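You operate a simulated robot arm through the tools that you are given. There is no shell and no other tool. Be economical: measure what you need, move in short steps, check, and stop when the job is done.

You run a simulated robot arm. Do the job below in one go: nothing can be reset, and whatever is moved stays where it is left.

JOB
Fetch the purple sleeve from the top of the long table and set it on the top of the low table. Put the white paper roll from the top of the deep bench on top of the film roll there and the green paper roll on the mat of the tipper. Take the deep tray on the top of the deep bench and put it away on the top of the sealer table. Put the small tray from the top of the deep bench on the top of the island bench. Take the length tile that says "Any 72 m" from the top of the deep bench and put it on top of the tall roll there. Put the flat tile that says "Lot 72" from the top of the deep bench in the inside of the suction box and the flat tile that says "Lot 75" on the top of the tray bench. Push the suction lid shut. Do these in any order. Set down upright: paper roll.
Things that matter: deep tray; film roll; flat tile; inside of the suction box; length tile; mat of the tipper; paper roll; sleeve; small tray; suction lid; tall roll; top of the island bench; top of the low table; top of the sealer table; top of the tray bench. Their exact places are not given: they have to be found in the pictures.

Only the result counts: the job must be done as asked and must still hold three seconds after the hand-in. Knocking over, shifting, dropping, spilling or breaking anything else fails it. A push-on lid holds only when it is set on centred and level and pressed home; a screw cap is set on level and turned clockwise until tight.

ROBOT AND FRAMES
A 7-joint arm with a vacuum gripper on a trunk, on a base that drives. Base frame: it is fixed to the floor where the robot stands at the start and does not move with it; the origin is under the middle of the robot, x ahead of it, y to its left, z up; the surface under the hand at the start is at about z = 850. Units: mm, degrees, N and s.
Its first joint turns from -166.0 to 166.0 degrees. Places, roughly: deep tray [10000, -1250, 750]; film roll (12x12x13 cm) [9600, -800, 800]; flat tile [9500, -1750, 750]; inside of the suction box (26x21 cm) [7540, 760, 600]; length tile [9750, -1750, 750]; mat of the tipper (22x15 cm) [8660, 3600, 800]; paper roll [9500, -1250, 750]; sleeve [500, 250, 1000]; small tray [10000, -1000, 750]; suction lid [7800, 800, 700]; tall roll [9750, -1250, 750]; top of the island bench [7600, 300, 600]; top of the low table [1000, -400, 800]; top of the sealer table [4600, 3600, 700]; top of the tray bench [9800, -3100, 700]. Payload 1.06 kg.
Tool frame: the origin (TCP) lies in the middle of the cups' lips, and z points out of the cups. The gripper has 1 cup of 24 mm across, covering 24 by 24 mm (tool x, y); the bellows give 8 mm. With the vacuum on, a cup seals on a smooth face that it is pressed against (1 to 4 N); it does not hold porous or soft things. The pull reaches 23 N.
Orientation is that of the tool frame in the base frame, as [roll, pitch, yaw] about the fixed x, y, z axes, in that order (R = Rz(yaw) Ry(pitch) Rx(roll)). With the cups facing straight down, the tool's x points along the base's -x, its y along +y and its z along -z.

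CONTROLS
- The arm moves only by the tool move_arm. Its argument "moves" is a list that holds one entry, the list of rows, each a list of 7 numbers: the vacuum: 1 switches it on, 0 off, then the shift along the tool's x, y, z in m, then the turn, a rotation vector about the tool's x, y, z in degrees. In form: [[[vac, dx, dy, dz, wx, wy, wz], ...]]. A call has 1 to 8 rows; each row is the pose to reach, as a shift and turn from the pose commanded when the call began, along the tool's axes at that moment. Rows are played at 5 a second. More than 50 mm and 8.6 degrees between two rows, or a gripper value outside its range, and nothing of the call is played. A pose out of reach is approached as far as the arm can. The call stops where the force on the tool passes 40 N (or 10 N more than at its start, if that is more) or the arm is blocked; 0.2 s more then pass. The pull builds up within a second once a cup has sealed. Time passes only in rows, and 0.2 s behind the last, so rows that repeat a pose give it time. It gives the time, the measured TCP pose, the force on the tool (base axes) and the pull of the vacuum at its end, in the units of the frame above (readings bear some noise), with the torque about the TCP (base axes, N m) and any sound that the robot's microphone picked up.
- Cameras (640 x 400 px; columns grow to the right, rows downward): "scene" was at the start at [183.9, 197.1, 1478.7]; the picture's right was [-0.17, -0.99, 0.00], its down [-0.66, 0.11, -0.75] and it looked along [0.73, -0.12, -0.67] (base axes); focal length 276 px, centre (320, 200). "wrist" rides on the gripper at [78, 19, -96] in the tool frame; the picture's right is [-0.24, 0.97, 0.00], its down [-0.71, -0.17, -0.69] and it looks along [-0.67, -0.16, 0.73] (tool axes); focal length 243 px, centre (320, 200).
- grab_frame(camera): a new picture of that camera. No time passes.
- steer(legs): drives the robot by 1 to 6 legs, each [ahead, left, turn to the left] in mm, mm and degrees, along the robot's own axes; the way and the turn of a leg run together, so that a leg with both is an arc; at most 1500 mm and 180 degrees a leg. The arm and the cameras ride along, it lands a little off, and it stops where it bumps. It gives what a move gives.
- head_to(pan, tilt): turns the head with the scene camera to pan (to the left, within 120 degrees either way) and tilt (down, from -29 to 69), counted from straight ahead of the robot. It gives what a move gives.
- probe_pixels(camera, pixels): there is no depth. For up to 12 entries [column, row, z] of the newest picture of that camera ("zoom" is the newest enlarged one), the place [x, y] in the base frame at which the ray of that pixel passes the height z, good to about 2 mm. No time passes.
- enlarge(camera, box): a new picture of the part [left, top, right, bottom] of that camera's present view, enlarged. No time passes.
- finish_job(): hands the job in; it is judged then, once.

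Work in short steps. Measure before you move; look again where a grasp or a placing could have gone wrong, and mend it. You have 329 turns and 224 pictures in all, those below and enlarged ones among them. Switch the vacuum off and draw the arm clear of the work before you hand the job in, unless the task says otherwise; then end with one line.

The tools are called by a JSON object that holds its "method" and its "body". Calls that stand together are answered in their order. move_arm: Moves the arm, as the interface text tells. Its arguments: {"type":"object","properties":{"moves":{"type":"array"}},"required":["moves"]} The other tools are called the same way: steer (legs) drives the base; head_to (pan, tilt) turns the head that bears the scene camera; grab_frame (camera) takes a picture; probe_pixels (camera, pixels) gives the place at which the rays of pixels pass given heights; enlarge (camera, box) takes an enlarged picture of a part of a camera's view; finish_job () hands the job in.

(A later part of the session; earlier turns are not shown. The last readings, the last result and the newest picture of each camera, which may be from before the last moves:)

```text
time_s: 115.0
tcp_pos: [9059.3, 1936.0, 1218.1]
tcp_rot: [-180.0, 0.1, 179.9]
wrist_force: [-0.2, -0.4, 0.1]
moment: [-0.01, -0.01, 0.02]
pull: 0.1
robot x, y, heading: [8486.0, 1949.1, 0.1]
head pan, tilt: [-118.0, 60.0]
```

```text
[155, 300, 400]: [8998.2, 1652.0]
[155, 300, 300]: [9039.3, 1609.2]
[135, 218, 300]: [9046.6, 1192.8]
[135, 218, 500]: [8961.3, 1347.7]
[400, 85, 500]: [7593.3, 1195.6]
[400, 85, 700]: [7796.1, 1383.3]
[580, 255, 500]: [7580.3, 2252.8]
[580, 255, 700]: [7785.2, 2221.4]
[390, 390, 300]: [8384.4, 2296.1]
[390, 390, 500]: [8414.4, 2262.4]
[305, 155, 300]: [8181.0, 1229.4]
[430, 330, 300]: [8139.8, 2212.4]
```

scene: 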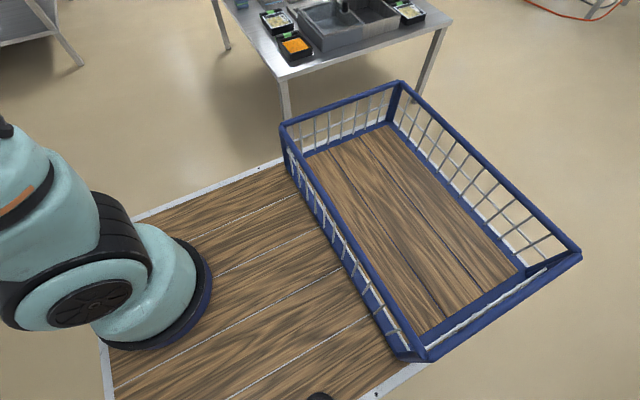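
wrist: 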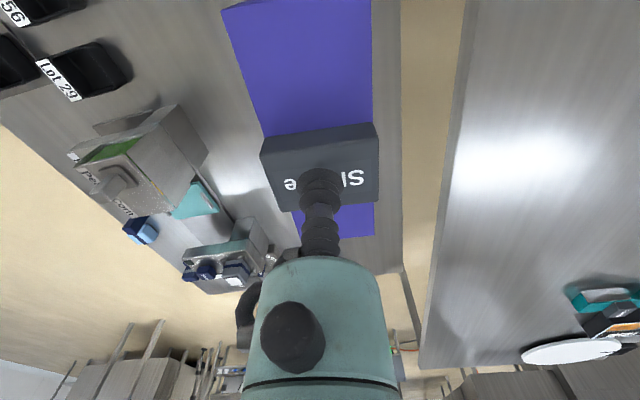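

The robot's footprint looks to be about x −335…+415, y ±250, deck top near z≈945. I drive to the deep bench's west side, standing near (8810,-1000).

{"method": "steer", "body": {"legs": [[250, -1000, 0], [0, -1000, 0], [0, -900, 0]]}}

{"method": "head_to", "body": {"pan": -10, "tilt": 38}}

{"method": "grab_frame", "body": {"camera": "scene"}}

{"method": "grab_frame", "body": {"camera": "wrist"}}

```text
time_s: 129.4
tcp_pos: [9325.9, -952.0, 1219.2]
tcp_rot: [180.0, 0.1, -179.8]
wrist_force: [-0.2, 0.0, 0.3]
moment: [0.0, -0.02, 0.01]
pull: 0.0
robot x, y, heading: [8749.0, -945.8, 0.4]
head pan, tilt: [-118.0, 60.0]
```

```text
time_s: 131.3
tcp_pos: [9324.7, -953.4, 1218.3]
tcp_rot: [180.0, 0.0, -179.9]
wrist_force: [0.2, 1.0, 0.2]
moment: [0.02, 0.03, -0.02]
pull: 0.2
robot x, y, heading: [8747.7, -943.6, 0.2]
head pan, tilt: [-10.0, 38.0]
```

```text
186 pictures are left
```

scene: 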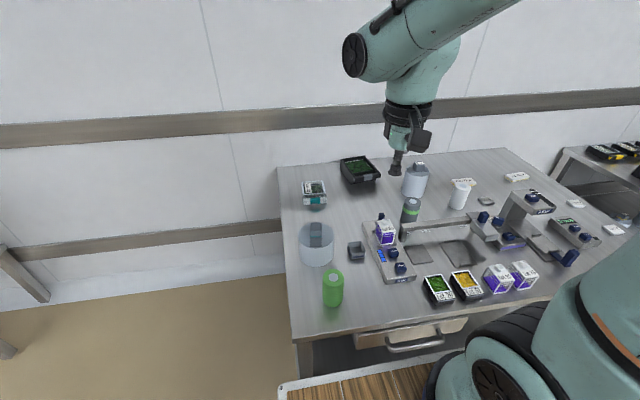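

```text
185 pictures are left
```

wrist: 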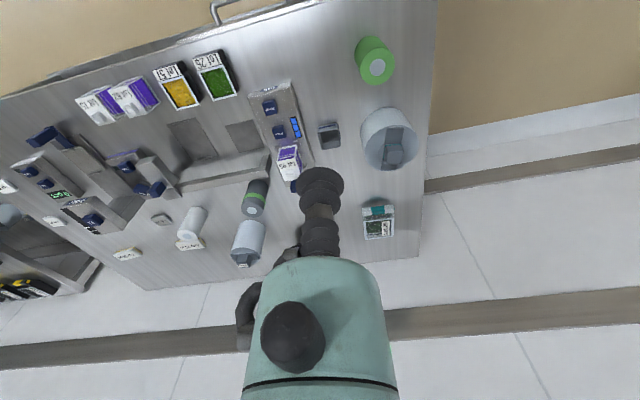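

Nice view. I enlarge parts to identify the objects.

{"method": "enlarge", "body": {"camera": "scene", "box": [280, 145, 440, 255]}}

{"method": "enlarge", "body": {"camera": "scene", "box": [290, 215, 450, 325]}}

{"method": "enlarge", "body": {"camera": "scene", "box": [430, 160, 590, 300]}}

{"method": "enlarge", "body": {"camera": "wrist", "box": [0, 40, 240, 270]}}

{"method": "enlarge", "body": {"camera": "wrist", "box": [160, 20, 430, 270]}}

```text
3.64 times, centred on (360, 200) of scene
```

zoom: 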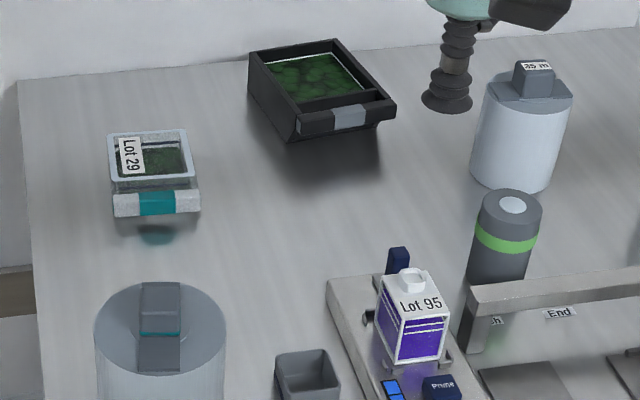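

```text
3.64 times, centred on (370, 270) of scene
```

zoom: 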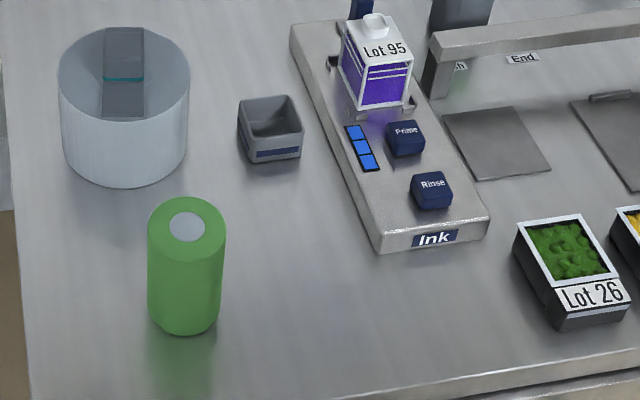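

```text
2.86 times, centred on (510, 230) of scene
```

zoom: 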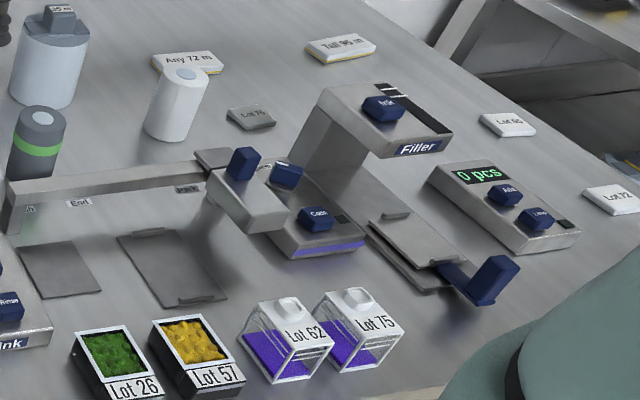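

```text
1.74 times, centred on (120, 155) of wrist
```

zoom: 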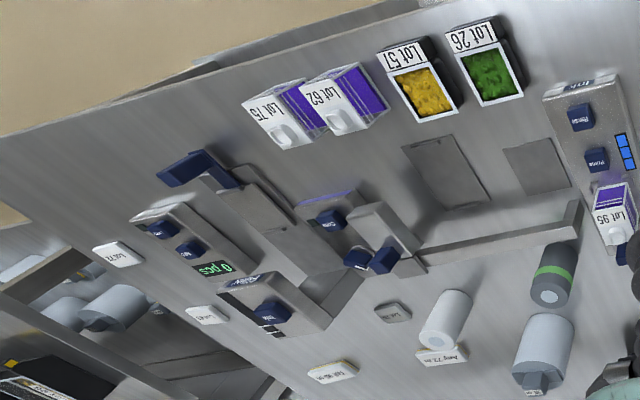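

```text
1.60 times, centred on (295, 145) of wrist
```

zoom: 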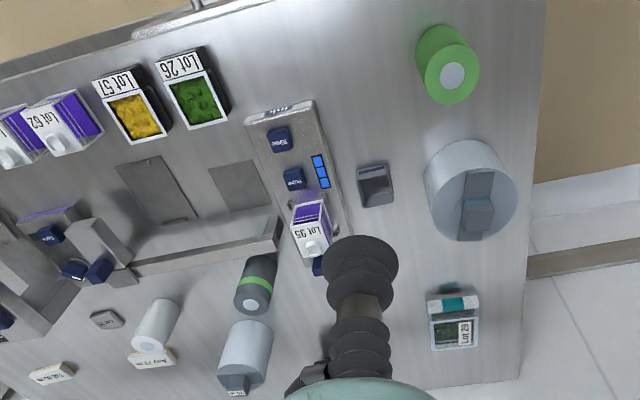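

I triangulate the cylinder tops: scene vs wrist.

{"method": "probe_pixels", "body": {"camera": "scene", "pixels": [[418.5, 166.5, 850], [418.5, 166.5, 950], [316, 236.5, 850], [316, 236.5, 950], [333.5, 277, 800], [333.5, 277, 900], [463, 185.6, 800], [463, 185.6, 900], [413, 201.4, 800], [413, 201.4, 900], [284, 168, 750], [296, 340, 750]]}}

{"method": "probe_pixels", "body": {"camera": "wrist", "pixels": [[243, 259, 850], [243, 259, 950], [388.8, 138.8, 850], [388.8, 138.8, 950], [377.5, 67, 800], [377.5, 67, 900], [189, 237, 800], [189, 237, 900], [252.5, 210.6, 800], [252.5, 210.6, 900], [420, 257, 750]]}}

```text
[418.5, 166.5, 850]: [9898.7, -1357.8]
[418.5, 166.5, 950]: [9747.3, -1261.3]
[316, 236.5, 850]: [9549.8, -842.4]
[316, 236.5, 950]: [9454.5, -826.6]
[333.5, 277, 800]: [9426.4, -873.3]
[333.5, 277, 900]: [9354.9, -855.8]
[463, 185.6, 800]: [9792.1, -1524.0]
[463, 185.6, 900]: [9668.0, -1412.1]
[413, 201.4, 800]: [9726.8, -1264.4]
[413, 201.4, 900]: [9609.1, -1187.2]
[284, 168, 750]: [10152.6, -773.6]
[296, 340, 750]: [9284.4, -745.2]
```

```text
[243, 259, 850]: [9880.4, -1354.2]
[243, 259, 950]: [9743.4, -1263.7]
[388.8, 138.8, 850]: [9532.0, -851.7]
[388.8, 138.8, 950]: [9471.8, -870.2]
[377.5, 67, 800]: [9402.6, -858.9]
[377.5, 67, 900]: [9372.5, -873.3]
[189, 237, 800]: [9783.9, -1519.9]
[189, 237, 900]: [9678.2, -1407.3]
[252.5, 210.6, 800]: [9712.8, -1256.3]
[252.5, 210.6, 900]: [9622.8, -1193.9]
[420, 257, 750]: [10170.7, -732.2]
```

I move the hand over for a closer look at the tall roll and the tiles.

{"method": "move_arm", "body": {"moves": [[[0, -0.015, -0.04, 0, 0, 0, 0], [0, -0.03, -0.08, 0, 0, 0, 0], [0, -0.045, -0.12, 0, 0, 0, 0], [0, -0.06, -0.16, 0, 0, 0, 0], [0, -0.075, -0.2, 0, 0, 0, 0], [0, -0.09, -0.24, 0, 0, 0, 0], [0, -0.105, -0.28, 0, 0, 0, 0], [0, -0.12, -0.32, 0, 0, 0, 0]]]}}

{"method": "grab_frame", "body": {"camera": "wrist"}}

{"method": "enlarge", "body": {"camera": "wrist", "box": [240, 60, 400, 170]}}

```text
time_s: 133.1
tcp_pos: [9443.9, -1273.6, 1217.7]
tcp_rot: [-180.0, 0.0, -179.8]
wrist_force: [-0.3, 1.1, -0.2]
moment: [-0.03, -0.03, 0.03]
pull: 0.1
robot x, y, heading: [8751.9, -945.3, 0.0]
head pan, tilt: [-10.0, 38.0]
```

```text
179 pictures are left
```

wrist: 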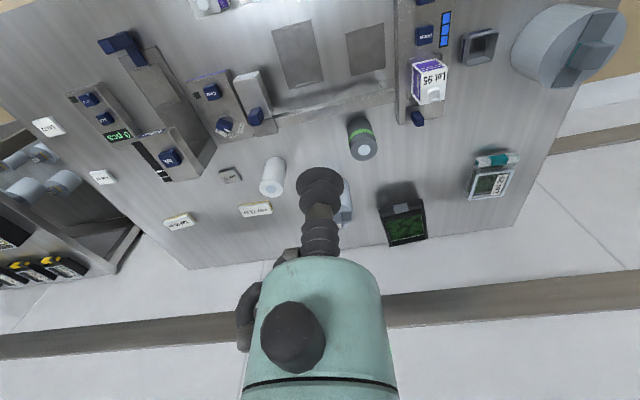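

```text
3.64 times, centred on (320, 115) of wrist
```

zoom: 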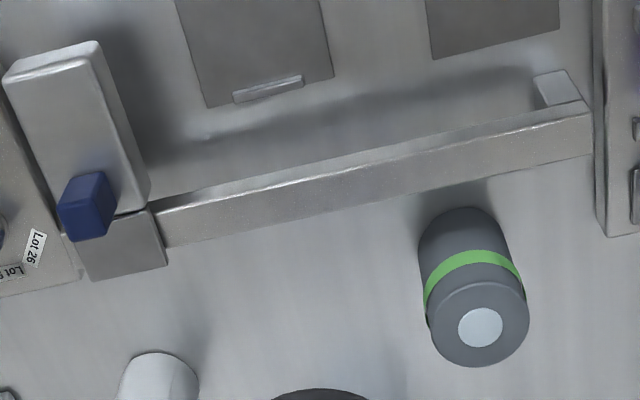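

The tall roll hides behind the gripper; I shift left a bit for an oblique view of it and the film roll.

{"method": "move_arm", "body": {"moves": [[[0, 0.01, 0.04, 0, 0, 0, 0], [0, 0.02, 0.08, 0.02, 0, 0, 0], [0, 0.03, 0.12, 0.04, 0, 0, 0], [0, 0.04, 0.16, 0.06, 0, 0, 0]]]}}

{"method": "grab_frame", "body": {"camera": "wrist"}}

{"method": "enlarge", "body": {"camera": "wrist", "box": [200, 90, 340, 270]}}

{"method": "enlarge", "body": {"camera": "wrist", "box": [380, 0, 580, 200]}}

```text
time_s: 134.1
tcp_pos: [9406.9, -1113.6, 1157.5]
tcp_rot: [-179.9, 0.0, -179.8]
wrist_force: [0.5, -0.9, -0.4]
moment: [0.0, 0.0, 0.0]
pull: 0.1
robot x, y, heading: [8747.1, -945.0, -0.0]
head pan, tilt: [-10.0, 38.0]
```

```text
177 pictures are left
```

wrist: 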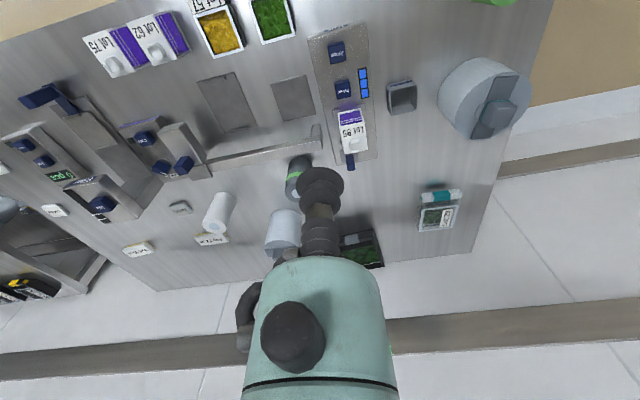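

```text
2.22 times, centred on (270, 180) of wrist
```

zoom: 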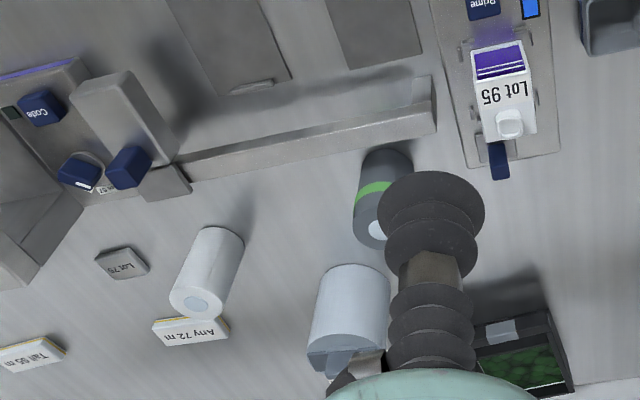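

```text
2.00 times, centred on (480, 100) of wrist
```

zoom: 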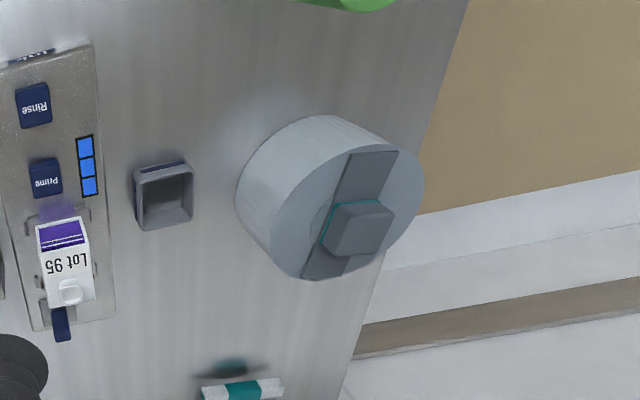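

I come closer and lower to see the tall roll's top block well.

{"method": "move_arm", "body": {"moves": [[[0, -0.04, 0, 0.02, 0, 0, 0], [0, -0.08, 0, 0.04, 0, 0, 0], [0, -0.12, 0, 0.06, 0, 0, 0], [0, -0.16, 0, 0.08, 0, 0, 0], [0, -0.2, 0, 0.1, 0, 0, 0]]]}}

{"method": "grab_frame", "body": {"camera": "wrist"}}

{"method": "enlarge", "body": {"camera": "wrist", "box": [150, 60, 330, 200]}}

```text
time_s: 135.3
tcp_pos: [9605.2, -1114.5, 1061.5]
tcp_rot: [-179.9, 0.2, -179.7]
wrist_force: [0.4, 0.4, -0.5]
moment: [0.0, -0.05, 0.0]
pull: 0.2
robot x, y, heading: [8748.4, -945.3, 0.3]
head pan, tilt: [-10.0, 38.0]
```

```text
174 pictures are left
```

wrist: 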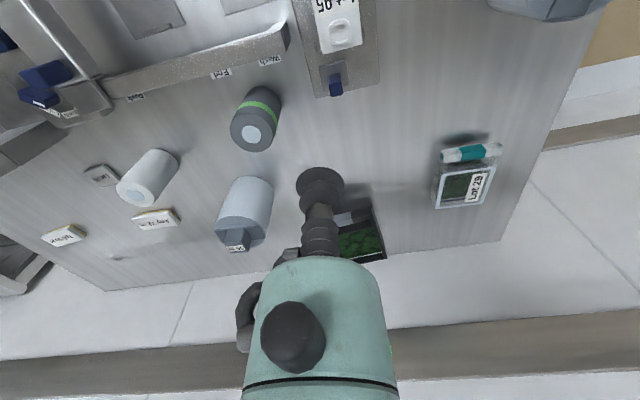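

```text
2.86 times, centred on (240, 130) of wrist
```

zoom: 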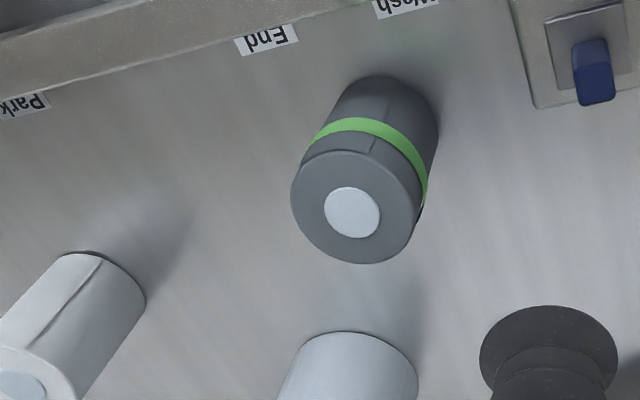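

{"method": "enlarge", "body": {"camera": "wrist", "box": [195, 165, 299, 265]}}

{"method": "enlarge", "body": {"camera": "scene", "box": [385, 150, 475, 210]}}

```text
4.00 times, centred on (247, 215) of wrist
```

zoom: 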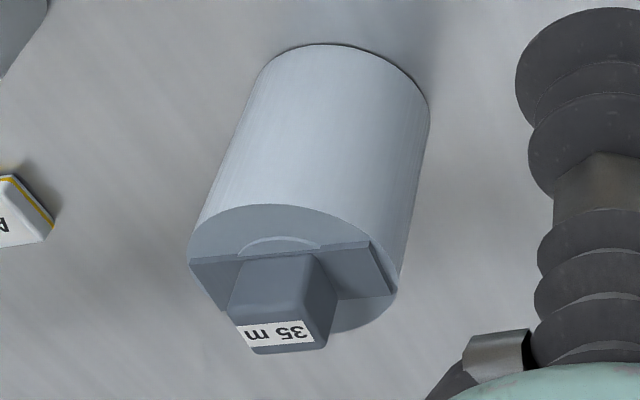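

```text
6.67 times, centred on (430, 180) of scene
```

zoom: 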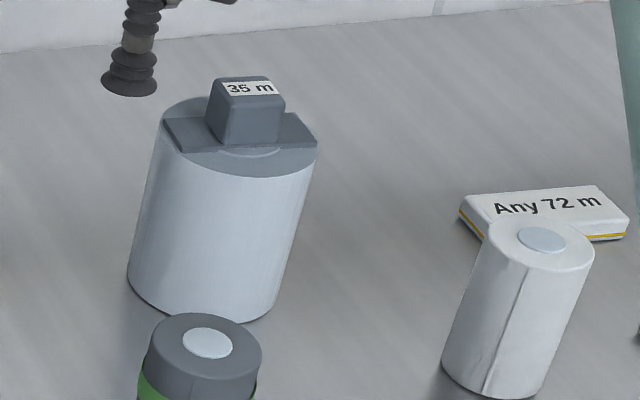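

The tall roll carries a flat-topped block marked "35 m"; the tile goes on that. I retract, then drive to about (8815,-1250) to have all in reach.

{"method": "move_arm", "body": {"moves": [[[0, 0.03, 0, -0.03, 0, 0, 0], [0, 0.06, 0, -0.06, 0, 0, 0], [0, 0.09, 0, -0.09, 0, 0, 0], [0, 0.12, 0, -0.12, 0, 0, 0], [0, 0.15, 0, -0.13, 0, 0, 0]]]}}

{"method": "steer", "body": {"legs": [[65, -300, 0]]}}

{"method": "grab_frame", "body": {"camera": "scene"}}

{"method": "grab_frame", "body": {"camera": "wrist"}}

```text
time_s: 136.5
tcp_pos: [9455.3, -1113.0, 1186.9]
tcp_rot: [-180.0, -0.1, -179.7]
wrist_force: [0.6, -0.8, -0.4]
moment: [-0.01, 0.01, -0.01]
pull: 0.0
robot x, y, heading: [8744.8, -948.1, -0.1]
head pan, tilt: [-10.0, 38.0]
```

```text
time_s: 138.5
tcp_pos: [9519.4, -1416.0, 1186.9]
tcp_rot: [179.9, 0.0, 179.7]
wrist_force: [0.3, -0.3, -0.8]
moment: [-0.02, 0.01, 0.01]
pull: 0.0
robot x, y, heading: [8818.1, -1236.8, -0.3]
head pan, tilt: [-10.0, 38.0]
```

```text
170 pictures are left
```

scene: 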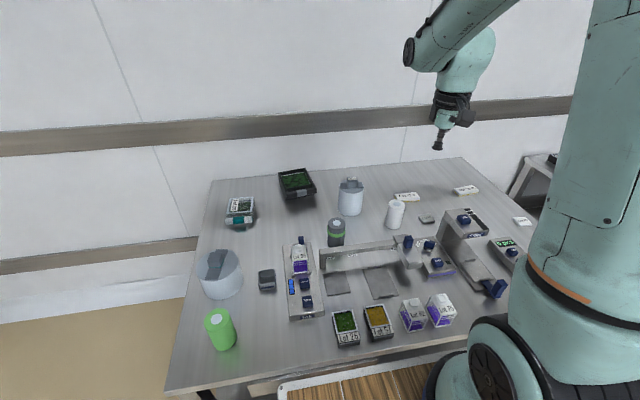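

```text
169 pictures are left
```

wrist: 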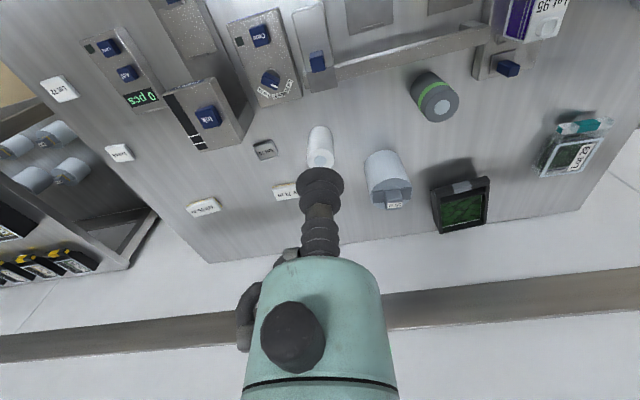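

I enlarge to fix the white roll's top centre in both pictures.

{"method": "enlarge", "body": {"camera": "wrist", "box": [240, 100, 400, 200]}}

{"method": "enlarge", "body": {"camera": "scene", "box": [360, 170, 460, 232]}}

{"method": "enlarge", "body": {"camera": "scene", "box": [190, 240, 290, 302]}}

```text
4.00 times, centred on (320, 150) of wrist
```

zoom: 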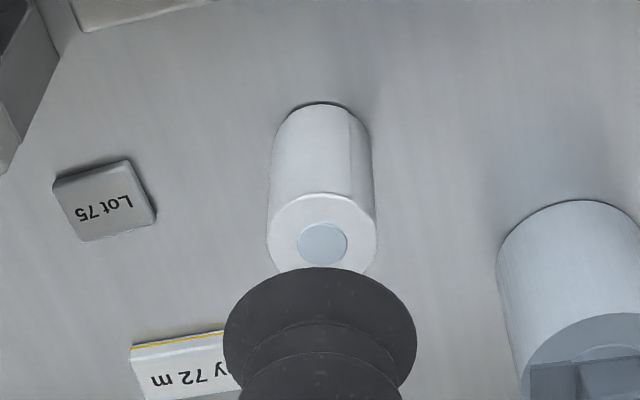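

```text
6.40 times, centred on (410, 201) of scene
```

zoom: 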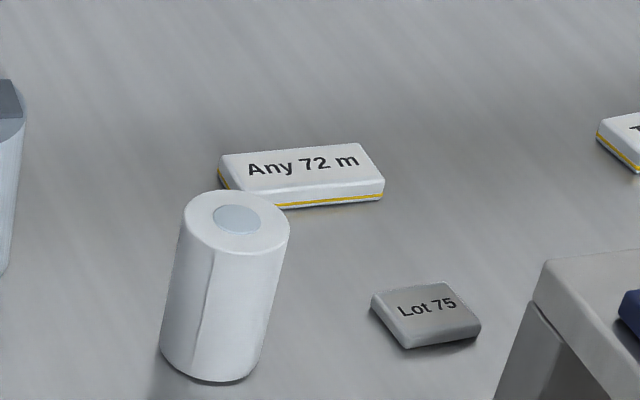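

```text
6.40 times, centred on (240, 271) of scene
```

zoom: 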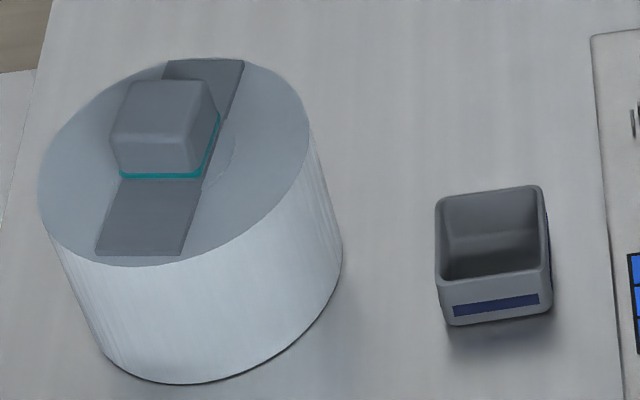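

Probe the white roll's core centre and the film roll's features at several heights.

{"method": "probe_pixels", "body": {"camera": "wrist", "pixels": [[320.75, 160.75, 830], [320.75, 160.75, 850], [320.75, 160.75, 870], [306.5, 162, 850], [333.5, 162, 850]]}}

{"method": "probe_pixels", "body": {"camera": "scene", "pixels": [[396.9, 204.1, 830], [396.9, 204.1, 850], [396.9, 204.1, 870], [215.5, 256.6, 880], [215.5, 256.6, 910], [217.2, 265.2, 880], [196, 267.9, 880], [238.4, 263.2, 880], [217.3, 248.8, 880], [212.6, 281.6, 880]]}}

```text
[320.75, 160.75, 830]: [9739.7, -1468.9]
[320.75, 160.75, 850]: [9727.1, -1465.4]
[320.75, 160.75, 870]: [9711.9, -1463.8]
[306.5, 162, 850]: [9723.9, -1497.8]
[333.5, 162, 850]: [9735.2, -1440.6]
```

```text
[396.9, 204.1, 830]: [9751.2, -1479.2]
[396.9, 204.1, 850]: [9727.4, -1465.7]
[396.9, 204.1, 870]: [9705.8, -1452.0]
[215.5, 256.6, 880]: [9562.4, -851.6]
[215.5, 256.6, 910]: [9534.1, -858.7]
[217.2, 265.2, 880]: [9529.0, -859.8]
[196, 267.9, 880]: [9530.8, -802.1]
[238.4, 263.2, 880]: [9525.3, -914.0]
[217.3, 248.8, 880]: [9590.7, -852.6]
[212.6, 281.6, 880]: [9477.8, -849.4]
```

White roll top: (9727,-1466,850), about 58 across. I move above it.

{"method": "move_arm", "body": {"moves": [[[0, -0.04, -0.01, 0.02, 0, 0, 0], [0, -0.08, -0.02, 0.04, 0, 0, 0], [0, -0.12, -0.03, 0.06, 0, 0, 0], [0, -0.16, -0.04, 0.08, 0, 0, 0], [0, -0.2, -0.049, 0.1, 0, 0, 0], [0, -0.208, -0.049, 0.14, 0, 0, 0], [0, -0.208, -0.049, 0.18, 0, 0, 0], [0, -0.208, -0.049, 0.22, 0, 0, 0]]]}}

{"method": "enlarge", "body": {"camera": "wrist", "box": [200, 60, 440, 210]}}

```text
time_s: 140.3
tcp_pos: [9730.1, -1466.3, 967.4]
tcp_rot: [179.9, 0.1, 179.7]
wrist_force: [-0.2, -0.6, 0.2]
moment: [0.0, 0.0, 0.0]
pull: 0.1
robot x, y, heading: [8817.3, -1241.2, -0.4]
head pan, tilt: [-10.0, 38.0]
```

```text
2.67 times, centred on (320, 135) of wrist
```

zoom: 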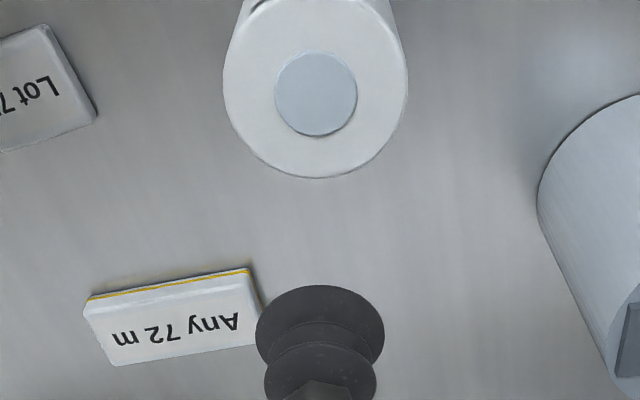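

The light core disc is ~25 mm wide, about the cup's size. I probe its centre precisely.

{"method": "probe_pixels", "body": {"camera": "zoom", "pixels": [[316, 95, 850], [316, 95, 846], [275, 97, 850], [357, 93, 850], [318, 137, 850], [316, 53, 850], [228, 95, 850], [405, 95, 850]]}}

```text
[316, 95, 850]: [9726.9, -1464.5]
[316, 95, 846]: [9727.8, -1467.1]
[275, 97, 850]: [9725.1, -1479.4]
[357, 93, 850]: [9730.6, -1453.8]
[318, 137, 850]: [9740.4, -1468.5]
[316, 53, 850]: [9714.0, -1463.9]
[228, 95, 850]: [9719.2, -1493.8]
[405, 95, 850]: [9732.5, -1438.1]
```

Centre ≈(9727.5,-1466) matches the commanded TCP. I descend with vacuum.

{"method": "move_arm", "body": {"moves": [[[0, 0.001, 0, 0.05, 0, 0, 0], [0, 0.001, 0, 0.09, 0, 0, 0], [1, 0.001, 0, 0.11, 0, 0, 0], [1, 0.001, 0, 0.116, 0, 0, 0], [1, 0.001, 0, 0.119, 0, 0, 0], [1, 0.001, 0, 0.121, 0, 0, 0], [1, 0.001, 0, 0.121, 0, 0, 0]]]}}

```text
time_s: 141.9
tcp_pos: [9725.0, -1468.0, 848.2]
tcp_rot: [180.0, 0.0, 179.7]
wrist_force: [0.1, -1.0, 15.2]
moment: [0.01, 0.03, 0.0]
pull: 23.1
robot x, y, heading: [8813.5, -1241.0, -0.2]
head pan, tilt: [-10.0, 38.0]
```

Sealed. I lift straight up.

{"method": "move_arm", "body": {"moves": [[[1, 0, 0, -0.02, 0, 0, 0], [1, 0, 0, -0.06, 0, 0, 0], [1, 0, 0, -0.11, 0, 0, 0], [1, 0, 0, -0.16, 0, 0, 0], [1, 0, 0, -0.2, 0, 0, 0], [1, 0, 0, -0.24, 0, 0, 0]]]}}

{"method": "move_arm", "body": {"moves": [[[1, 0.025, 0.04, 0, 0, 0, 0], [1, 0.05, 0.08, 0, 0, 0, 0], [1, 0.075, 0.12, 0, 0, 0, 0], [1, 0.1, 0.16, 0, 0, 0, 0], [1, 0.125, 0.2, 0, 0, 0, 0], [1, 0.15, 0.24, 0, 0, 0, 0], [1, 0.175, 0.28, 0, 0, 0, 0], [1, 0.2, 0.32, 0, 0, 0, 0]]]}}

{"method": "move_arm", "body": {"moves": [[[1, 0.01, 0.045, 0, 0, 0, 0], [1, 0.015, 0.09, 0, 0, 0, 0], [1, 0.02, 0.13, 0, 0, 0, 0], [1, 0.025, 0.17, 0, 0, 0, 0], [1, 0.03, 0.18, 0, 0, 0, 0]]]}}

{"method": "grab_frame", "body": {"camera": "wrist"}}

{"method": "grab_frame", "body": {"camera": "scene"}}

```text
time_s: 143.3
tcp_pos: [9726.8, -1465.1, 1087.1]
tcp_rot: [180.0, 0.0, 179.7]
wrist_force: [0.2, 0.0, 0.0]
moment: [0.04, 0.01, 0.01]
pull: 23.3
robot x, y, heading: [8816.1, -1244.3, -0.2]
head pan, tilt: [-10.0, 38.0]
```

```text
time_s: 145.1
tcp_pos: [9527.8, -1147.1, 1088.2]
tcp_rot: [-180.0, 0.0, 179.6]
wrist_force: [-0.1, 0.6, -0.2]
moment: [0.02, 0.02, 0.01]
pull: 22.6
robot x, y, heading: [8816.9, -1240.4, -0.6]
head pan, tilt: [-10.0, 38.0]
```

```text
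time_s: 146.3
tcp_pos: [9498.2, -965.6, 1086.0]
tcp_rot: [-179.9, 0.0, 179.6]
wrist_force: [-0.3, -0.8, -0.7]
moment: [0.03, -0.01, 0.02]
pull: 23.4
robot x, y, heading: [8816.0, -1245.2, -0.6]
head pan, tilt: [-10.0, 38.0]
```

```text
164 pictures are left
```

wrist: 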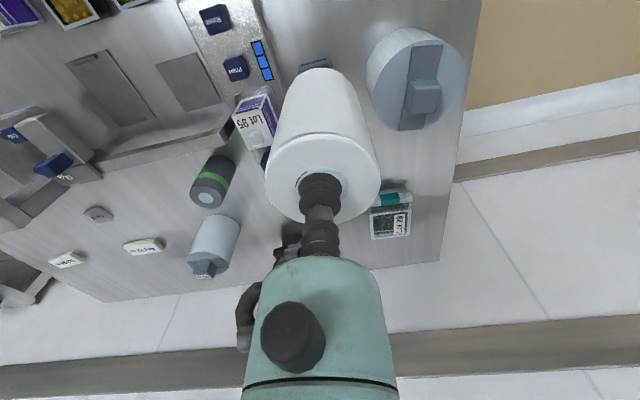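

```text
163 pictures are left
```

scene: 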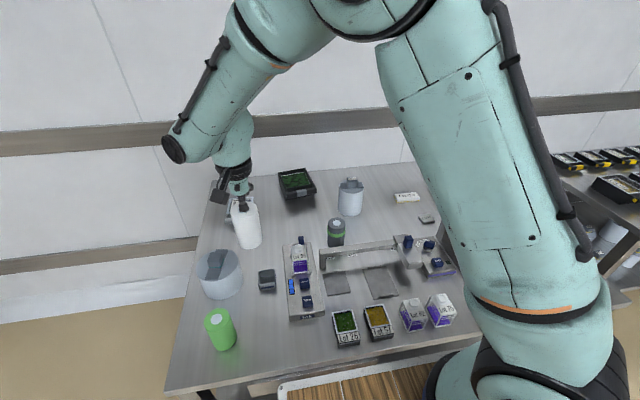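

I measure the film roll's block from this wrist view.

{"method": "enlarge", "body": {"camera": "wrist", "box": [350, 20, 478, 140]}}

{"method": "enlarge", "body": {"camera": "scene", "box": [190, 240, 254, 280]}}

```text
3.33 times, centred on (414, 80) of wrist
```

zoom: 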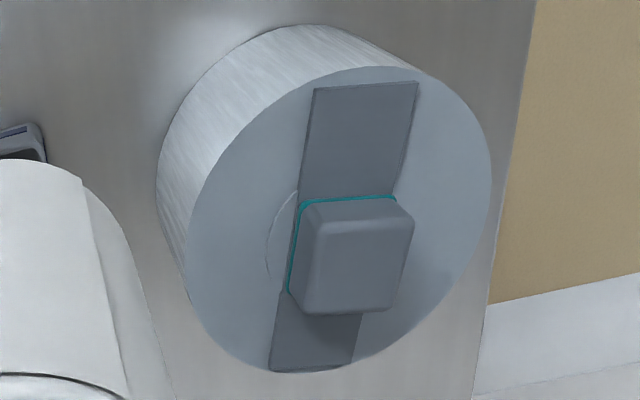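

```text
10.00 times, centred on (222, 260) of scene
```

zoom: 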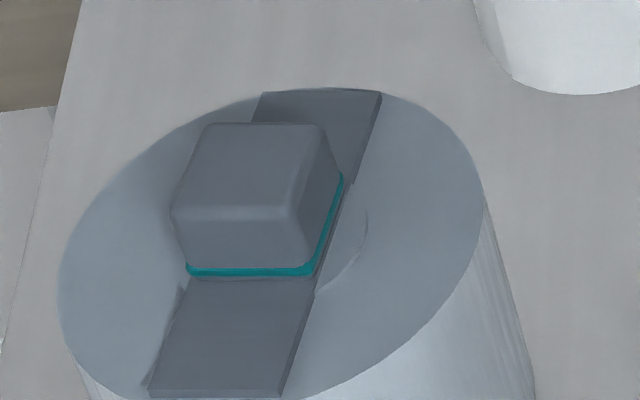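

Triangulate the block's top centre: wrist (426.3,100.1), scene (214.8,256.9).

{"method": "probe_pixels", "body": {"camera": "wrist", "pixels": [[426.3, 100.1, 890], [426.3, 100.1, 910], [426.3, 100.1, 930], [415.5, 87.5, 910], [441.9, 86.6, 910], [437.4, 113, 910], [410.4, 113, 910]]}}

{"method": "probe_pixels", "body": {"camera": "scene", "pixels": [[214.8, 256.9, 890], [214.8, 256.9, 910], [214.8, 256.9, 930], [210.5, 252.5, 910], [222.5, 252.3, 910], [219, 261.5, 910], [207.2, 261.2, 910]]}}

```text
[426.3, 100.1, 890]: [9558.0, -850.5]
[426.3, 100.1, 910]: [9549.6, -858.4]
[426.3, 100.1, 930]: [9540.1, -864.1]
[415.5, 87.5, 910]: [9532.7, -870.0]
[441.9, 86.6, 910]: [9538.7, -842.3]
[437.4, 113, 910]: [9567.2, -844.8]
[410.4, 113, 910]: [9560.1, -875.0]
```

```text
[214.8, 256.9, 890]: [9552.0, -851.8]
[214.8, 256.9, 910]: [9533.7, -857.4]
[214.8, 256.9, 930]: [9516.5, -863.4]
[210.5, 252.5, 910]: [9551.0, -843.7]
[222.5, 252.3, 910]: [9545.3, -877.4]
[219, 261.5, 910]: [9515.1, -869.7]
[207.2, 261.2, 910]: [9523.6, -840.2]
```

The heights agree at z≈878 (roll 13 cm incl. block). I re-probe corners at that height.

{"method": "probe_pixels", "body": {"camera": "wrist", "pixels": [[426.3, 100.1, 878], [415.5, 87.5, 878], [441.9, 86.6, 878], [437.4, 113, 878], [410.4, 113, 878], [420, 85.4, 855], [374, 90.5, 855], [465.6, 69.5, 855], [438, 40.4, 855], [405, 132, 855]]}}

{"method": "probe_pixels", "body": {"camera": "scene", "pixels": [[214.8, 256.9, 878], [210.5, 252.5, 878], [222.5, 252.3, 878], [219, 261.5, 878], [207.2, 261.2, 878], [217.2, 265.2, 855], [196, 267.9, 855], [238.4, 263.2, 855], [217.3, 248.8, 855], [212.6, 281.6, 855]]}}

```text
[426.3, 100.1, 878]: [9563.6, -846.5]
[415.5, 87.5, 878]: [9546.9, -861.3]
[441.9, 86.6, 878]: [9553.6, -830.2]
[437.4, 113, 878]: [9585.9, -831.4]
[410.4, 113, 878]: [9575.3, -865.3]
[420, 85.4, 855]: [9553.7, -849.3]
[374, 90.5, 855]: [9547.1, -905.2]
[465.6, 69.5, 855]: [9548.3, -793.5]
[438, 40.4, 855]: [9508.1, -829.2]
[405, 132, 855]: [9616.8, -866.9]
```

```text
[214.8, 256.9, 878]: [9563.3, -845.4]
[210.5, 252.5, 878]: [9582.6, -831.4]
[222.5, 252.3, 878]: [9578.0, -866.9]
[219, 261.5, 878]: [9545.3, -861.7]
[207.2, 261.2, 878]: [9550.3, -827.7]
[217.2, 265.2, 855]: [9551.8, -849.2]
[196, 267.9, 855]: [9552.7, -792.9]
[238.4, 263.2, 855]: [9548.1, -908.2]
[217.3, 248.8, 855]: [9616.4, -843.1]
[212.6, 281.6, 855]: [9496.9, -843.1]
```

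The block's top: centre (9564,-847), z 878, ~33 mm square. I carry the white roll over it and down to just above.

{"method": "move_arm", "body": {"moves": [[[1, -0.022, 0.04, 0, 0, 0, 0], [1, -0.044, 0.08, 0, 0, 0, 0], [1, -0.066, 0.118, 0, 0, 0, 0], [1, -0.066, 0.118, 0.04, 0, 0, 0], [1, -0.066, 0.118, 0.08, 0, 0, 0], [1, -0.066, 0.118, 0.098, 0, 0, 0]]]}}

{"method": "enlarge", "body": {"camera": "scene", "box": [170, 180, 290, 300]}}

{"method": "grab_frame", "body": {"camera": "wrist"}}

```text
time_s: 147.7
tcp_pos: [9563.0, -847.7, 986.6]
tcp_rot: [180.0, -0.1, 179.7]
wrist_force: [0.5, 0.2, -0.4]
moment: [0.02, -0.05, -0.03]
pull: 23.0
robot x, y, heading: [8812.5, -1244.0, -0.2]
head pan, tilt: [-10.0, 38.0]
```

```text
3.33 times, centred on (230, 240) of scene
```

zoom: 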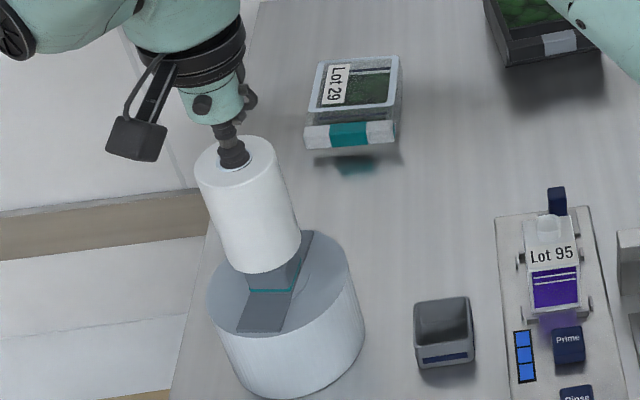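

```text
159 pictures are left
```

wrist: 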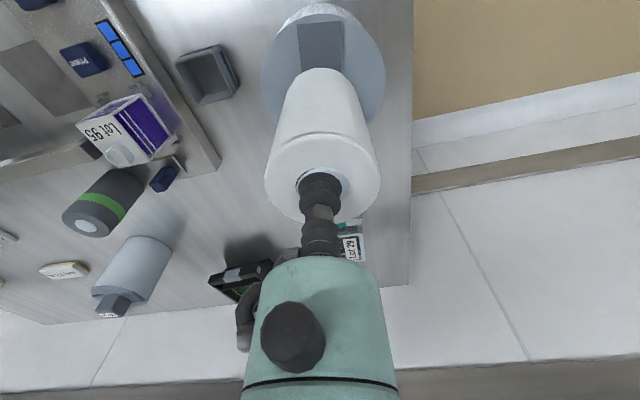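

Looks centred. I lower gently to contact.

{"method": "move_arm", "body": {"moves": [[[1, 0, 0, 0.004, 0, 0, 0], [1, 0, 0, 0.006, 0, 0, 0], [1, 0, 0, 0.007, 0, 0, 0], [1, 0, 0, 0.008, 0, 0, 0]]]}}

```text
time_s: 148.7
tcp_pos: [9565.6, -846.7, 980.0]
tcp_rot: [-179.9, 0.0, 179.7]
wrist_force: [-0.6, 0.4, -1.3]
moment: [-0.03, -0.01, 0.01]
pull: 22.7
robot x, y, heading: [8817.2, -1241.9, -0.1]
head pan, tilt: [-10.0, 38.0]
```

{"method": "move_arm", "body": {"moves": [[[1, 0, 0, 0.001, 0, 0, 0], [1, 0, 0, 0.002, 0, 0, 0], [1, 0, 0, 0.003, 0, 0, 0]]]}}

```text
time_s: 149.5
tcp_pos: [9564.9, -849.9, 977.5]
tcp_rot: [-180.0, -0.1, 179.7]
wrist_force: [0.3, 0.5, -0.4]
moment: [-0.02, 0.02, 0.02]
pull: 22.3
robot x, y, heading: [8820.8, -1241.9, -0.2]
head pan, tilt: [-10.0, 38.0]
```

Still no contact force; I continue in 1 mm steps.

{"method": "move_arm", "body": {"moves": [[[1, 0, 0, 0.001, 0, 0, 0], [1, 0, 0, 0.002, 0, 0, 0]]]}}

{"method": "move_arm", "body": {"moves": [[[1, 0, 0, 0.001, 0, 0, 0], [1, 0, 0, 0.0015, 0, 0, 0]]]}}

```text
time_s: 150.1
tcp_pos: [9565.2, -847.4, 975.4]
tcp_rot: [-180.0, 0.0, 179.8]
wrist_force: [0.6, -0.9, -0.6]
moment: [0.01, 0.01, -0.02]
pull: 22.9
robot x, y, heading: [8815.3, -1241.3, -0.2]
head pan, tilt: [-10.0, 38.0]
```

```text
time_s: 150.7
tcp_pos: [9565.4, -846.9, 974.3]
tcp_rot: [180.0, 0.0, 179.7]
wrist_force: [-0.5, 0.2, -0.3]
moment: [-0.01, -0.02, -0.03]
pull: 22.5
robot x, y, heading: [8812.0, -1243.3, -0.0]
head pan, tilt: [-10.0, 38.0]
```

{"method": "move_arm", "body": {"moves": [[[1, 0, 0, 0.001, 0, 0, 0], [1, 0, 0, 0.002, 0, 0, 0]]]}}

{"method": "enlarge", "body": {"camera": "scene", "box": [190, 200, 270, 280]}}

```text
time_s: 151.3
tcp_pos: [9564.1, -847.2, 972.5]
tcp_rot: [179.9, 0.0, 179.7]
wrist_force: [-0.8, -2.3, 10.1]
moment: [-0.04, 0.02, 0.0]
pull: 22.9
robot x, y, heading: [8814.3, -1245.6, -0.4]
head pan, tilt: [-10.0, 38.0]
```

```text
5.00 times, centred on (230, 240) of scene
```

zoom: 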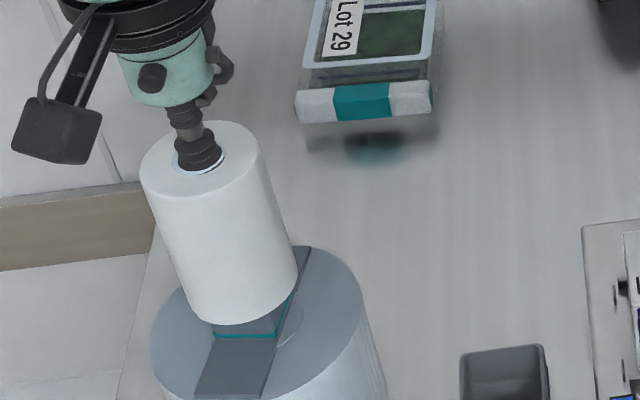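

Contact, well centred. I release and lift away slowly.

{"method": "move_arm", "body": {"moves": [[[0, 0, 0, -0.0005, 0, 0, 0], [0, 0, 0, -0.0005, 0, 0, 0], [0, 0, 0, -0.0005, 0, 0, 0], [0, 0, 0, -0.0005, 0, 0, 0], [0, 0, 0, -0.004, 0, 0, 0], [0, 0, 0, -0.015, 0, 0, 0], [0, 0, 0, -0.05, 0, 0, 0], [0, 0, 0, -0.1, 0, 0, 0]]]}}

{"method": "enlarge", "body": {"camera": "scene", "box": [190, 200, 270, 280]}}

```text
time_s: 153.1
tcp_pos: [9563.4, -847.2, 1070.0]
tcp_rot: [180.0, -0.1, 179.7]
wrist_force: [0.1, 0.7, -0.6]
moment: [0.0, -0.01, -0.02]
pull: 0.0
robot x, y, heading: [8815.5, -1245.6, -0.3]
head pan, tilt: [-10.0, 38.0]
```

```text
5.00 times, centred on (230, 240) of scene
```

zoom: 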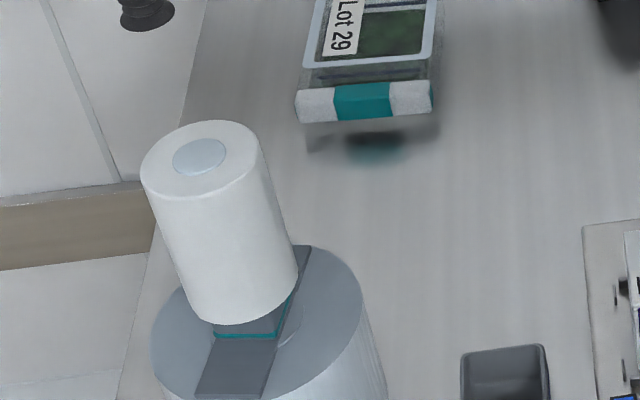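

The white roll stands. Next the "Any 72 m" tile: I move the hand across to look at it.

{"method": "move_arm", "body": {"moves": [[[0, 0, 0, -0.03, 0, 0, 0], [0, 0, -0.04, -0.05, 0, 0, 0], [0, 0, -0.09, -0.05, 0, 0, 0], [0, 0, -0.14, -0.05, 0, 0, 0], [0, 0, -0.19, -0.05, 0, 0, 0], [0, 0, -0.24, -0.05, 0, 0, 0], [0, 0, -0.29, -0.05, 0, 0, 0], [0, 0, -0.34, -0.05, 0, 0, 0]]]}}

{"method": "move_arm", "body": {"moves": [[[0, 0, -0.05, 0, 0, 0, 0], [0, 0, -0.1, 0, 0, 0, 0], [0, 0, -0.15, 0.02, 0, 0, 0], [0, 0, -0.2, 0.04, 0, 0, 0], [0, 0, -0.23, 0.06, 0, 0, 0]]]}}

{"method": "grab_frame", "body": {"camera": "wrist"}}

{"method": "grab_frame", "body": {"camera": "scene"}}

```text
time_s: 154.9
tcp_pos: [9561.7, -1186.3, 1119.0]
tcp_rot: [-180.0, 0.0, 179.9]
wrist_force: [-0.9, 0.6, 0.8]
moment: [-0.03, -0.03, -0.01]
pull: 0.1
robot x, y, heading: [8814.4, -1244.8, 0.0]
head pan, tilt: [-10.0, 38.0]
```

```text
refused: row 3 steps farther than a row can; nothing moved
```

```text
156 pictures are left
```

wrist: 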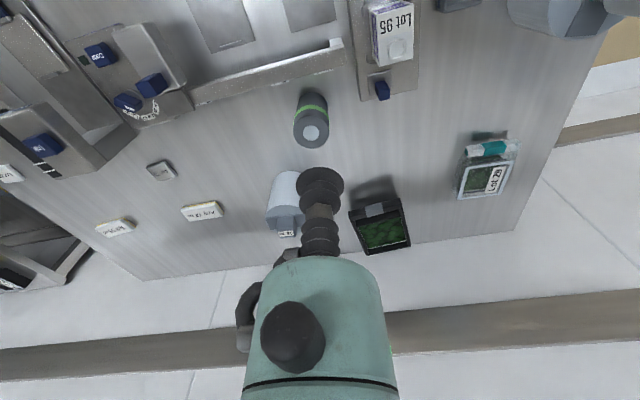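

```text
155 pictures are left
```

scene: 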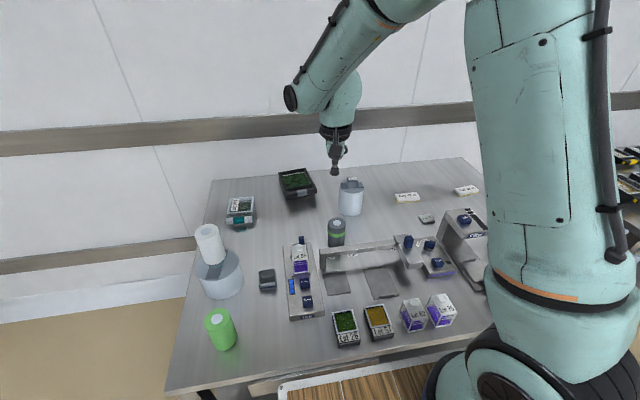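

Enlarge the tile in both views and the tall roll's block in the wrist view.

{"method": "enlarge", "body": {"camera": "wrist", "box": [140, 150, 332, 250]}}

{"method": "enlarge", "body": {"camera": "scene", "box": [330, 165, 442, 235]}}

```text
3.33 times, centred on (236, 200) of wrist
```

zoom: 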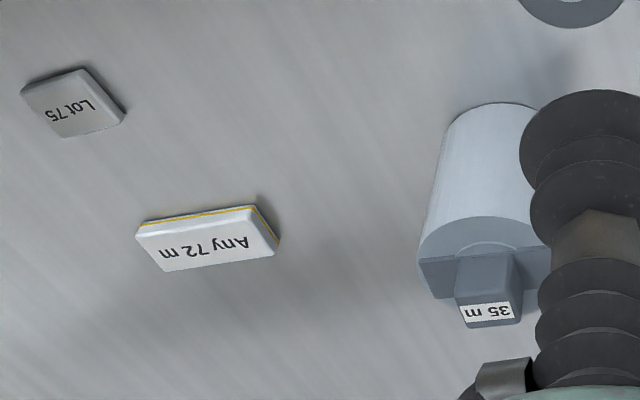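

```text
5.71 times, centred on (386, 200) of scene
```

zoom: 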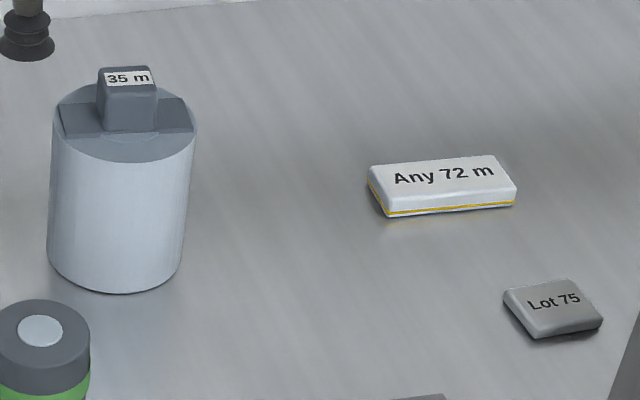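

{"method": "probe_pixels", "body": {"camera": "wrist", "pixels": [[287.6, 233.9, 920], [287.6, 233.9, 950], [202.1, 212, 750], [202.1, 212, 770], [181, 203.5, 765], [214, 202, 765], [219, 214, 765], [186, 221.5, 765], [161, 170.9, 750], [161, 170.9, 770]]}}

{"method": "probe_pixels", "body": {"camera": "scene", "pixels": [[352.2, 179, 920], [352.2, 179, 950], [407.4, 196, 750], [407.4, 196, 770], [426.8, 218, 750], [426.8, 218, 770]]}}

```text
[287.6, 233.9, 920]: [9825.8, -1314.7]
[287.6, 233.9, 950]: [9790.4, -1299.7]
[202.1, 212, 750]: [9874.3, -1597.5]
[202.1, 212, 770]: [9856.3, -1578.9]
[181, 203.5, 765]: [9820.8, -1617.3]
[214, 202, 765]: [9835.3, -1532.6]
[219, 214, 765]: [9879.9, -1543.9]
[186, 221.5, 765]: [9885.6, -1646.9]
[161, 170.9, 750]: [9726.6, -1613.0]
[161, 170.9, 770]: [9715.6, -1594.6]
```

```text
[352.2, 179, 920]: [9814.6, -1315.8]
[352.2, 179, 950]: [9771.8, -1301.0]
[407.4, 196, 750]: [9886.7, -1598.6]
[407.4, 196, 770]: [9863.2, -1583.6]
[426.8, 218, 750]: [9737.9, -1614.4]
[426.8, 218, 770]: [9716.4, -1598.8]
```

The tile is at about (9860,-1587). I move above it in two stages.

{"method": "move_arm", "body": {"moves": [[[0, 0, -0.048, 0, 0, 0, 0], [0, 0, -0.096, 0, 0, 0, 0], [0, 0, -0.144, 0, 0, 0, 0], [0, 0, -0.192, 0, 0, 0, 0], [0, -0.01, -0.238, 0, 0, 0, 0], [0, -0.02, -0.284, 0, 0, 0, 0], [0, -0.04, -0.328, 0, 0, 0, 0], [0, -0.07, -0.366, 0, 0, 0, 0]]]}}

{"method": "move_arm", "body": {"moves": [[[0, -0.04, -0.005, 0.02, 0, 0, 0], [0, -0.08, -0.01, 0.045, 0, 0, 0], [0, -0.12, -0.015, 0.07, 0, 0, 0], [0, -0.16, -0.02, 0.1, 0, 0, 0], [0, -0.19, -0.025, 0.13, 0, 0, 0]]]}}

{"method": "grab_frame", "body": {"camera": "wrist"}}

```text
time_s: 156.7
tcp_pos: [9630.6, -1554.4, 1122.9]
tcp_rot: [180.0, 0.1, 179.8]
wrist_force: [0.2, 0.6, 0.0]
moment: [-0.04, -0.03, 0.02]
pull: 0.0
robot x, y, heading: [8815.5, -1244.4, -0.3]
head pan, tilt: [-10.0, 38.0]
```

```text
refused: row 4 steps farther than a row can; nothing moved
```

```text
152 pictures are left
```

wrist: 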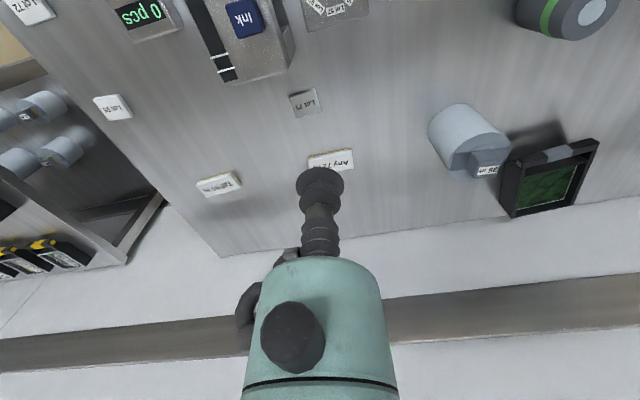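

Enlarge here for tile and block, since they're now seen from the other side.

{"method": "enlarge", "body": {"camera": "wrist", "box": [290, 100, 530, 200]}}

{"method": "probe_pixels", "body": {"camera": "wrist", "pixels": [[331, 159, 765], [308, 159, 765], [352, 151, 765], [487, 164, 890], [487, 164, 920], [487, 164, 950], [305, 102, 765]]}}

```text
2.67 times, centred on (410, 150) of wrist
```

zoom: 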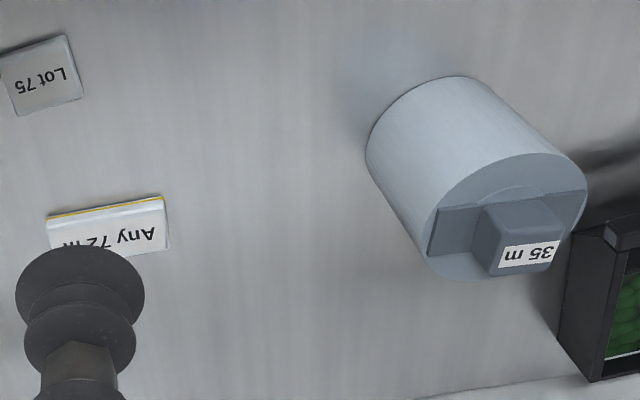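

```text
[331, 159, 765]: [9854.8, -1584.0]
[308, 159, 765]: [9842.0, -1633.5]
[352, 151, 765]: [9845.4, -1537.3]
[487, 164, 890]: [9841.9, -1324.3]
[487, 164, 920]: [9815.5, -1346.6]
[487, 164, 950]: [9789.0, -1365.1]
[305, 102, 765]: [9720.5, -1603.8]
```

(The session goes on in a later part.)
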